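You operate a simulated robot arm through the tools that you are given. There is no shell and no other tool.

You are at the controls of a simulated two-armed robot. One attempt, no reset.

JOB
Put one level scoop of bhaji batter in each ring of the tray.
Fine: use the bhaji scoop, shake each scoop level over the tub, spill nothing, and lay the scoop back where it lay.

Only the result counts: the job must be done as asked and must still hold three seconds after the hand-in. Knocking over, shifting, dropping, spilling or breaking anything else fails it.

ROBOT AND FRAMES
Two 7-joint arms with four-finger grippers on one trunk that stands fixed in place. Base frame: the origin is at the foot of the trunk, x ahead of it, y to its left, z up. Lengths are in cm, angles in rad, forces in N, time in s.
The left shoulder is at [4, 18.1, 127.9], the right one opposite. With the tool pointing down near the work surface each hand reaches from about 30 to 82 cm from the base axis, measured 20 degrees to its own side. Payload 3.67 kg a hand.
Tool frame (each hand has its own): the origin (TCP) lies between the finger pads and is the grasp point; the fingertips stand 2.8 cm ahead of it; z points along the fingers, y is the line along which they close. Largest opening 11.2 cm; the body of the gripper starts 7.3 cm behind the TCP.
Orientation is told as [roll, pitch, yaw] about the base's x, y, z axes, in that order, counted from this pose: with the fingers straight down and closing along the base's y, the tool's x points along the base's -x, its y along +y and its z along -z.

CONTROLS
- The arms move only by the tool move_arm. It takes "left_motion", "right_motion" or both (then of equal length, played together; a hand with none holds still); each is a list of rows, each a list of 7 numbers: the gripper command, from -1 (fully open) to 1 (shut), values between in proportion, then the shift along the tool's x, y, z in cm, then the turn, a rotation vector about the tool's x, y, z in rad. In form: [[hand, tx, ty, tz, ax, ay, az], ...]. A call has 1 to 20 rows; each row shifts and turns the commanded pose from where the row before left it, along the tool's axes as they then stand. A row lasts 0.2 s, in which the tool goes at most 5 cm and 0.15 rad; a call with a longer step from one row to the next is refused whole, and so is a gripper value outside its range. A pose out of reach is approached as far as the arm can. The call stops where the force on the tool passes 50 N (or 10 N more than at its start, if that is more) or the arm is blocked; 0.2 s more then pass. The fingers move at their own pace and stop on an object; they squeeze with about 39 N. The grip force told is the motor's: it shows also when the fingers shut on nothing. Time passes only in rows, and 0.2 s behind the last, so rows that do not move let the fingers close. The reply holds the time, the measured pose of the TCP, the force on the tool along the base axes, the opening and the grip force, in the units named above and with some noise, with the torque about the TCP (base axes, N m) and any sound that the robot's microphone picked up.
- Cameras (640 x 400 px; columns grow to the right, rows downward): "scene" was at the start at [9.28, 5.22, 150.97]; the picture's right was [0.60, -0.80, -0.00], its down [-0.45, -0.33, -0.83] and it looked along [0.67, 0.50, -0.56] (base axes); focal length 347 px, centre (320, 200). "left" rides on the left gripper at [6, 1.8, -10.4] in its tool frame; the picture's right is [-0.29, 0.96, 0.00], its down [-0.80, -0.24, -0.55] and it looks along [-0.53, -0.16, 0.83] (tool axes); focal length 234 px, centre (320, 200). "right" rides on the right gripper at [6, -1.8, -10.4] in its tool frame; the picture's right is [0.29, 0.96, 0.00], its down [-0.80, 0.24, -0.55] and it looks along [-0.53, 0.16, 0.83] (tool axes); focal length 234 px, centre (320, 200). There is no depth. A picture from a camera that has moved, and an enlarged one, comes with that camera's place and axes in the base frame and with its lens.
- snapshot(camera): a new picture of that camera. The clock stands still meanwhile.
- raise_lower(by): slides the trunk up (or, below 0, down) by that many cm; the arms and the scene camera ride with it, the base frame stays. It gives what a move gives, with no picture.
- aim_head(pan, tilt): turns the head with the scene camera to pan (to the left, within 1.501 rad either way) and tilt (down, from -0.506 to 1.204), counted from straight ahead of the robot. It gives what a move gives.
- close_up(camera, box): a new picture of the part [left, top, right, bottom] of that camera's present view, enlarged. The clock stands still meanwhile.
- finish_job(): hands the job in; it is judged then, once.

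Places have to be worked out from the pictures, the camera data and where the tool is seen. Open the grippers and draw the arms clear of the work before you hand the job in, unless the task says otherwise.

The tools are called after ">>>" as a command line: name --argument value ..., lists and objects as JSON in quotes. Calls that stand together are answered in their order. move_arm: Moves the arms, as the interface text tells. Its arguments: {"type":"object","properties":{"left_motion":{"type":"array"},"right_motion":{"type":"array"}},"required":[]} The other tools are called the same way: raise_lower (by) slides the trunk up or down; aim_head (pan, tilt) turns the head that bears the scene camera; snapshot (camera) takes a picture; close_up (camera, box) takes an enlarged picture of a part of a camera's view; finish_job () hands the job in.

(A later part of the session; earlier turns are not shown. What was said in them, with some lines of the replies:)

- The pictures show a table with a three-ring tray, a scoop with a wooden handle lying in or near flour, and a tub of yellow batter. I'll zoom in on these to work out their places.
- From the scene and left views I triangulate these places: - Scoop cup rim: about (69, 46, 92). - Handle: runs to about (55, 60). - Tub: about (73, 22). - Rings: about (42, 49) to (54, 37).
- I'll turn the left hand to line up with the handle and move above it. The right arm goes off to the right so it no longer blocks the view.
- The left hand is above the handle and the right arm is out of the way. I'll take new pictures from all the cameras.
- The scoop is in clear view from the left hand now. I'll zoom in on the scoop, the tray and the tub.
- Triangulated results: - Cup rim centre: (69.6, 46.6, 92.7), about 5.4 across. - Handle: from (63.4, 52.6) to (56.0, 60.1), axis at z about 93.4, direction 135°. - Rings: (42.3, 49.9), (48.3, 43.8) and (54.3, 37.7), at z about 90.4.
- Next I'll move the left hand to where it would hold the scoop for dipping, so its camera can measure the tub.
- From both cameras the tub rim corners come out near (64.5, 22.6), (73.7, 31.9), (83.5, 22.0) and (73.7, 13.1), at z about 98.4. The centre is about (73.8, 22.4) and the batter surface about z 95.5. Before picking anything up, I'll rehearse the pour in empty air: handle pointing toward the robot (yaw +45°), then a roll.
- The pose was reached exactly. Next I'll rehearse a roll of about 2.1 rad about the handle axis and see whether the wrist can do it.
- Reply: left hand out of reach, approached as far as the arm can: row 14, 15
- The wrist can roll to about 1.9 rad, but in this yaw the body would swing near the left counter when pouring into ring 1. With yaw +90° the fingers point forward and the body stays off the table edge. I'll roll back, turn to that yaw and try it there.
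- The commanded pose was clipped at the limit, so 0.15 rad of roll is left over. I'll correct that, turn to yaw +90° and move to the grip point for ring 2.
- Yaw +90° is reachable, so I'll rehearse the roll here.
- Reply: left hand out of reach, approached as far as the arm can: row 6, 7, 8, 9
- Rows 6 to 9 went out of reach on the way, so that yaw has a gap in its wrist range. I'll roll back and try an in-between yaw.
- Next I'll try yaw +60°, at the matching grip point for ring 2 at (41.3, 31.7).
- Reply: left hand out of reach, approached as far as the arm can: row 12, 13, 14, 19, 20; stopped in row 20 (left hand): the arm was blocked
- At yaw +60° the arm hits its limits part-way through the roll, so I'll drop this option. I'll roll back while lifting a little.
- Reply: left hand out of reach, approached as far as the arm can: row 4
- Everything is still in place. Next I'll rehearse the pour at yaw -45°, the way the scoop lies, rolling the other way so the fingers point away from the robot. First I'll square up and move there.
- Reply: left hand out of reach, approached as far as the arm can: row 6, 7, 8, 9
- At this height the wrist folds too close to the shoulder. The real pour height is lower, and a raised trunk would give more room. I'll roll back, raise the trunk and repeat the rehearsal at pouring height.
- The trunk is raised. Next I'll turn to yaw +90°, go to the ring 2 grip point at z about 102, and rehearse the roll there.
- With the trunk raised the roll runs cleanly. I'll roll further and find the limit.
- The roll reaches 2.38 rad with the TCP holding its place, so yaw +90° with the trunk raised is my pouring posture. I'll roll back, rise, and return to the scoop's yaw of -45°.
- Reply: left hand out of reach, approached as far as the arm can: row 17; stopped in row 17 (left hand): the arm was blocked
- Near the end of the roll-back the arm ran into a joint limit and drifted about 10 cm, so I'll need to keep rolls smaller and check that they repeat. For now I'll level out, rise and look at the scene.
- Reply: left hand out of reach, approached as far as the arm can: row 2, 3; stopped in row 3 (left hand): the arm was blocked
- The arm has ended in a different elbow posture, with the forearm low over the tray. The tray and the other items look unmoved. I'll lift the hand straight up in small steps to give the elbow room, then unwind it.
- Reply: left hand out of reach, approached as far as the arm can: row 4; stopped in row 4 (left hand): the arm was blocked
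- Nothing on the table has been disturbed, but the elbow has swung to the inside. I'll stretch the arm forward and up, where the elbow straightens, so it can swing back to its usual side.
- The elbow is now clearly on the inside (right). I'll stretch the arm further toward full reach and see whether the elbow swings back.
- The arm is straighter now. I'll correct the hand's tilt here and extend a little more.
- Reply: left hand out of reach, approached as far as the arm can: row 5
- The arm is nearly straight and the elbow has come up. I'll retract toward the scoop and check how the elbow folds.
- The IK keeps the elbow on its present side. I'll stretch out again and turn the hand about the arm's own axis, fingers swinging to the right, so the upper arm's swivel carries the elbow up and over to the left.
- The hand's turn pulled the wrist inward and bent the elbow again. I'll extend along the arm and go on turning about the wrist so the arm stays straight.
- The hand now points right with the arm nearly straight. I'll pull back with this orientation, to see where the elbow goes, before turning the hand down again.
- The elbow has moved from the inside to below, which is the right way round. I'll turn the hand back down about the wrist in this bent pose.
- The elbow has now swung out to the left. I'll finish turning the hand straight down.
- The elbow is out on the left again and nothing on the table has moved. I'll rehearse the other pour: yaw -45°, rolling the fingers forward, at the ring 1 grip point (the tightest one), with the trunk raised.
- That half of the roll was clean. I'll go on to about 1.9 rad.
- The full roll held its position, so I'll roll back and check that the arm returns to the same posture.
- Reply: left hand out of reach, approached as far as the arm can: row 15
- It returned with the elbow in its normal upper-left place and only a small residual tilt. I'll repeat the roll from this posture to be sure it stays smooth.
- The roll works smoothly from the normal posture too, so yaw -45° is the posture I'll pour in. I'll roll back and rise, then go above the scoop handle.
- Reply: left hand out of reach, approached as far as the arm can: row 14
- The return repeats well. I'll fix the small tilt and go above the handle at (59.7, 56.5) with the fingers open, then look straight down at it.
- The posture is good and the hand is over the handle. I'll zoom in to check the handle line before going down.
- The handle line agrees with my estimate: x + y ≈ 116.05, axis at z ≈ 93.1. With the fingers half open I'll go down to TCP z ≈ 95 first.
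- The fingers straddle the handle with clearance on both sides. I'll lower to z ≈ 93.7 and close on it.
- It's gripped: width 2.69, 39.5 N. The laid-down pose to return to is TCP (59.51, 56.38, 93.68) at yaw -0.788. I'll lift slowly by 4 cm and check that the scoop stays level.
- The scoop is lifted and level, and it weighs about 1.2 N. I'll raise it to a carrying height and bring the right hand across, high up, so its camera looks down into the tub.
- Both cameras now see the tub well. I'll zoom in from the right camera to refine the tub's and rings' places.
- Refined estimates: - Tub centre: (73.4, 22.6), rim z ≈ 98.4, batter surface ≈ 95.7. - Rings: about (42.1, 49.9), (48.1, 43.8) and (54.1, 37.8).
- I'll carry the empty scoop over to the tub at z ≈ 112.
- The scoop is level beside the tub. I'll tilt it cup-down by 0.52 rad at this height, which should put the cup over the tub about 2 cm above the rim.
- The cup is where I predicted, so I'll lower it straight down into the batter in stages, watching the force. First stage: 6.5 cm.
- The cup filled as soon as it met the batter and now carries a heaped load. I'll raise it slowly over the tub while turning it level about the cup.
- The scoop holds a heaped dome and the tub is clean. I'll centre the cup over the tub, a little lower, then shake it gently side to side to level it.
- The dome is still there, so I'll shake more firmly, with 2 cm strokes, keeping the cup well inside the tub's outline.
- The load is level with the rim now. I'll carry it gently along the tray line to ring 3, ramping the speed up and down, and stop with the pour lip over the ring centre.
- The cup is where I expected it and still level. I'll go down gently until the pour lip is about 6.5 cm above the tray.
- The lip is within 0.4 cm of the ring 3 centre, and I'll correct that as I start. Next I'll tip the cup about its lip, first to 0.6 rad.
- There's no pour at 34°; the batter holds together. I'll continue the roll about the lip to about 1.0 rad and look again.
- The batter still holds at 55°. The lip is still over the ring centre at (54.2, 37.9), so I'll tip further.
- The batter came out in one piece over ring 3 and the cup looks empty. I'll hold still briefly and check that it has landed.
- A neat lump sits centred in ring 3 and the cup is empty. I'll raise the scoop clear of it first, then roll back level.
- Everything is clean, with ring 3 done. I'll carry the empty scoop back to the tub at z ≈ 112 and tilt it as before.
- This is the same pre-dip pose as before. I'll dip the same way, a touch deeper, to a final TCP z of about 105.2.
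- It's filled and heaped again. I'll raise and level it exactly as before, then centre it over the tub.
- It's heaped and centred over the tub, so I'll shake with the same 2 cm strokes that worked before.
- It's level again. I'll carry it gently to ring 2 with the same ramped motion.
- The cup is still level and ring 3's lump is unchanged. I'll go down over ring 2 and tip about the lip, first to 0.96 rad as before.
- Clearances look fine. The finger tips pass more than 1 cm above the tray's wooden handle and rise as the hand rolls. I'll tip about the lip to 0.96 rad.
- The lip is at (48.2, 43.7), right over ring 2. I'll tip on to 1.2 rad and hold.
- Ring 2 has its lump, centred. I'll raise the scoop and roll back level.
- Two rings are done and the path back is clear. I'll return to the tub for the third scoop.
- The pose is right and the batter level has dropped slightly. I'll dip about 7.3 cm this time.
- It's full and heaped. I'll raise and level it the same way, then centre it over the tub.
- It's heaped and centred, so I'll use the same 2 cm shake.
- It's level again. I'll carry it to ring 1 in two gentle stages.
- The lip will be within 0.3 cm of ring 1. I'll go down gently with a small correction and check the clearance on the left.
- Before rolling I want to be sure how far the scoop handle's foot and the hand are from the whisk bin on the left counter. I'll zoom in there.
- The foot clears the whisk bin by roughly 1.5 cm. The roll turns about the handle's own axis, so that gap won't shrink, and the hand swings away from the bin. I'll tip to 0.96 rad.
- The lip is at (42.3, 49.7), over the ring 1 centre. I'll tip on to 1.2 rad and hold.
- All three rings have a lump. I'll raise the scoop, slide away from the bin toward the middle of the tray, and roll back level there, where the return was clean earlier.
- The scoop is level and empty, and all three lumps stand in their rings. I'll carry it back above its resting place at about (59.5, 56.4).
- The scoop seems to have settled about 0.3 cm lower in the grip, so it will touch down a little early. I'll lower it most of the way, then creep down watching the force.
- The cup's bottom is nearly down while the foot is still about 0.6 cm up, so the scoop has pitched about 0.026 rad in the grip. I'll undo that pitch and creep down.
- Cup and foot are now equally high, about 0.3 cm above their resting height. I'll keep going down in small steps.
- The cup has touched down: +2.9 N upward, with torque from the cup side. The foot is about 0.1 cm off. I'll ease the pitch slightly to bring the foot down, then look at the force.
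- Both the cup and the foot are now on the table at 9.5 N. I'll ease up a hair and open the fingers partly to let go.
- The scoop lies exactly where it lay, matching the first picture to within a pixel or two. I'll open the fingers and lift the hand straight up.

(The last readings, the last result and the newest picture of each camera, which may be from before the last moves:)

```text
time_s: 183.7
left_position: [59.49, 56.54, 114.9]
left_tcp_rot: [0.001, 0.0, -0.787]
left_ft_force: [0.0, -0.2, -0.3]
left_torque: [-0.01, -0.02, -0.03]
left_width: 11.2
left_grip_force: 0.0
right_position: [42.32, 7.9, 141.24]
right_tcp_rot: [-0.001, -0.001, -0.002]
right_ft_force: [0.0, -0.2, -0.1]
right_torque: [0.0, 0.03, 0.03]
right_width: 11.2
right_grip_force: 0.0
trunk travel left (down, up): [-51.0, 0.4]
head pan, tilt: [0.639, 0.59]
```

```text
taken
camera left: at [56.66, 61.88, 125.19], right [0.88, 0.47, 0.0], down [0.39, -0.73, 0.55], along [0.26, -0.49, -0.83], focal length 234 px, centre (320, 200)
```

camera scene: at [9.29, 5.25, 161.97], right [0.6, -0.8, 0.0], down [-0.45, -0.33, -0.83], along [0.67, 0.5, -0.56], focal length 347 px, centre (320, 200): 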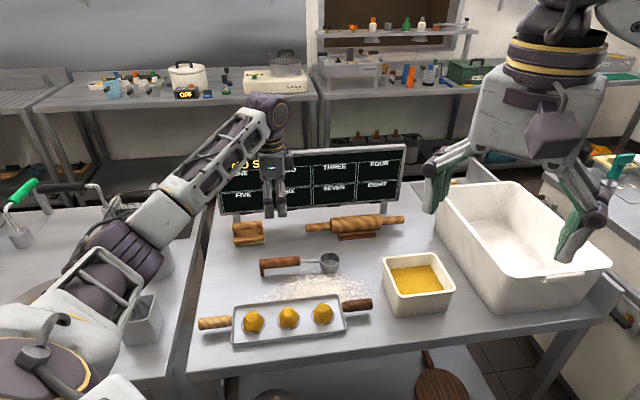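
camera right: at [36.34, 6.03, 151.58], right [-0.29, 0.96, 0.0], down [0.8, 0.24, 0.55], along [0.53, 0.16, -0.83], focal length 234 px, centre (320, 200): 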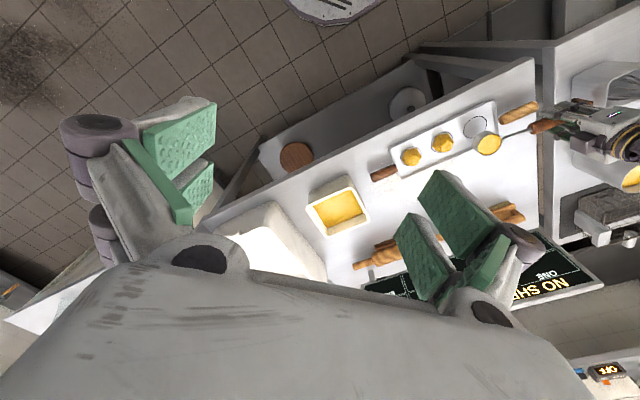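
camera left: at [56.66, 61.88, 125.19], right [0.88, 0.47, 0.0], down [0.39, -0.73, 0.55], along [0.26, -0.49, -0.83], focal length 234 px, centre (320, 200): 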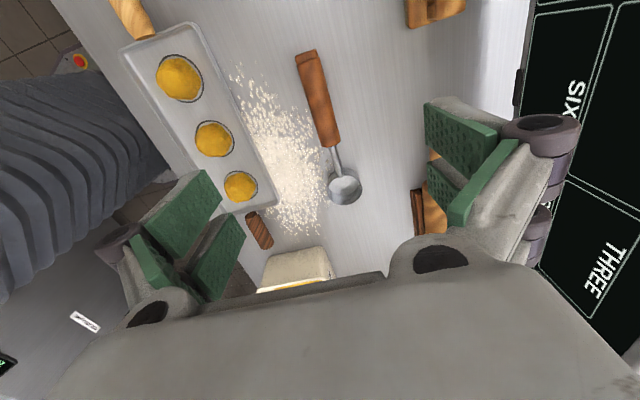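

The hand is clear. I'll zoom in on the tray, the scoop and the tub to check for spills and placement.

>>> close_up --camera "left" --box '[120, 10, 300, 220]'

>>> close_up --camera "scene" --box '[190, 240, 390, 360]'

>>> close_up --camera "scene" --box '[340, 220, 480, 330]'

>>> close_up --camera "right" --box '[280, 80, 540, 260]'

```text
1.90 times, centred on (210, 115) of left
camera zoom: at [56.66, 61.88, 125.19], right [0.88, 0.47, 0.0], down [0.39, -0.73, 0.55], along [0.26, -0.49, -0.83], focal length 446 px, centre (530, 362)
```

zoom: 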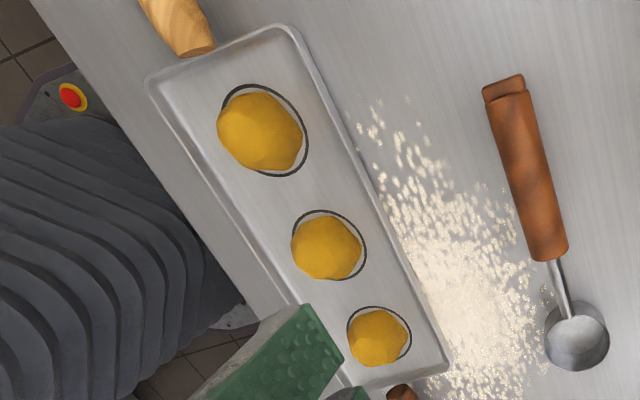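

```text
3.20 times, centred on (290, 300) of scene
camera zoom: at [9.29, 5.25, 161.97], right [0.6, -0.8, 0.0], down [-0.45, -0.33, -0.83], along [0.67, 0.5, -0.56], focal length 1110 px, centre (416, -120)
```

zoom: 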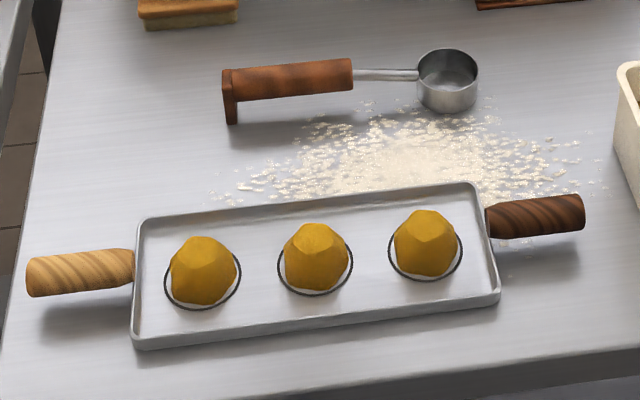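

```text
3.64 times, centred on (410, 275) of scene
camera zoom: at [9.29, 5.25, 161.97], right [0.6, -0.8, 0.0], down [-0.45, -0.33, -0.83], along [0.67, 0.5, -0.56], focal length 1261 px, centre (-7, -73)
```

zoom: 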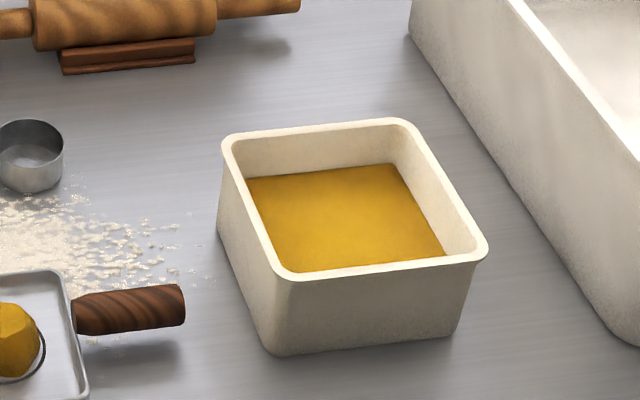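

```text
2.22 times, centred on (410, 170) of right
camera zoom: at [36.35, 6.05, 151.58], right [-0.29, 0.96, 0.0], down [0.8, 0.24, 0.55], along [0.53, 0.16, -0.83], focal length 520 px, centre (120, 267)
```

zoom: 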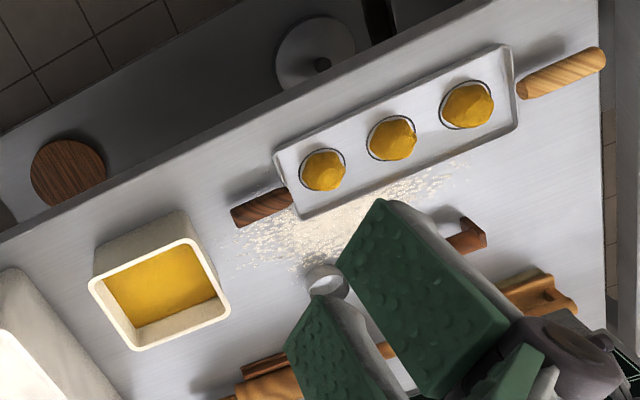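

Each ring holds one lump inside its outline. The scoop is back in place, there's no spill, and the tub hasn't moved. I'll draw both arms up and away from the work.

>>> move_arm --left_motion '[[-1, 0, 0, -3.5, 0, 0, 0], [-1, 1.0, -1.2, -3.5, 0, 0, 0], [-1, 1.9, -2.2, -3.2, 0, 0, 0], [-1, 1.9, -2.2, -3.2, 0, 0, 0], [-1, 1.9, -2.2, -3.2, 0, 0, 0], [-1, 1.9, -2.2, -2.0, 0, 0, 0], [-1, 1.0, -1.5, 0, 0, 0, 0], [-1, 0, 0, 0, 0, 0, 0]]' --right_motion '[[-1, 0, -2, 0, 0, 0, 0], [-1, 0, -4, 0, 0, 0, 0], [-1, 0, -4, 0, 0, 0, 0], [-1, 0, -4, 0, 0, 0, 0], [-1, 0, -4, 0, 0, 0, 0], [-1, 0, -4, 0, 0, 0, 0], [-1, 0, -3, 0, 0, 0, 0], [-1, 0, 0, 0, 0, 0, 0]]'

>>> snapshot --camera "scene"

>>> close_up --camera "scene" --box '[190, 230, 390, 360]'

```text
time_s: 185.5
left_position: [44.5, 55.23, 133.33]
left_tcp_rot: [-0.001, 0.001, -0.789]
left_ft_force: [-0.4, 0.0, 0.0]
left_torque: [0.02, -0.02, -0.01]
left_width: 11.2
left_grip_force: 0.1
right_position: [42.42, -17.06, 141.16]
right_tcp_rot: [0.001, 0.001, 0.0]
right_ft_force: [-0.8, 0.7, 0.0]
right_torque: [0.0, 0.01, 0.0]
right_width: 11.23
right_grip_force: 0.1
trunk travel left (down, up): [-51.0, 0.4]
head pan, tilt: [0.639, 0.59]
```

```text
taken
camera scene: at [9.39, 5.28, 161.96], right [0.6, -0.8, 0.0], down [-0.45, -0.33, -0.83], along [0.67, 0.5, -0.56], focal length 347 px, centre (320, 200)
```

scene: 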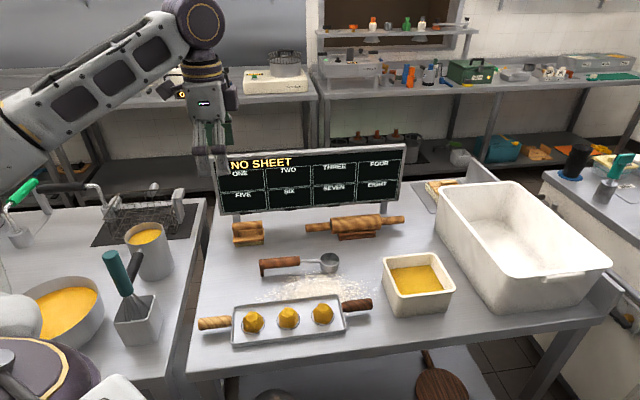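

```text
3.08 times, centred on (290, 295) of scene
camera zoom: at [9.39, 5.28, 161.96], right [0.6, -0.8, 0.0], down [-0.45, -0.33, -0.83], along [0.67, 0.5, -0.56], focal length 1067 px, centre (412, -92)
```

zoom: 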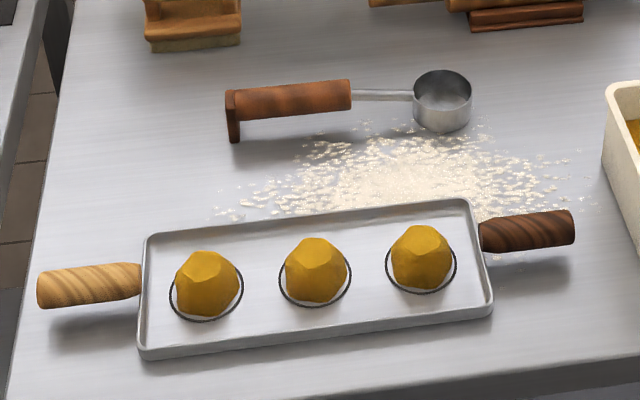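

Both arms are clear with their grippers open. The three rings each hold one levelled scoop, the scoop lies where it lay, and nothing else has moved, so I'm handing the job in.

>>> finish_job

```text
The job is handed in.
```

I put one levelled scoop of batter in each of the three rings and handed the job in. I haven't seen the verdict.

- **Batter:** I filled each scoop from the tub with the bhaji scoop and shook it level over the tub. I then tipped it out over the middle of its ring. In the last pictures each lump sits inside its ring.
- **Spills:** I saw no batter outside the tub and the rings.
- **Scoop:** It lies back where it lay, matching the first pictures to within a pixel or two.
- **Everything else:** I saw nothing shifted or knocked over. While I was rehearsing the pour with an empty hand, the left arm hit its joint limits a few times and once swung its forearm low over the tray. The pictures afterwards showed nothing had moved.
- **Arms:** Both are drawn up clear of the work with open grippers. I left the trunk raised 11 cm, because the pour needed that height.
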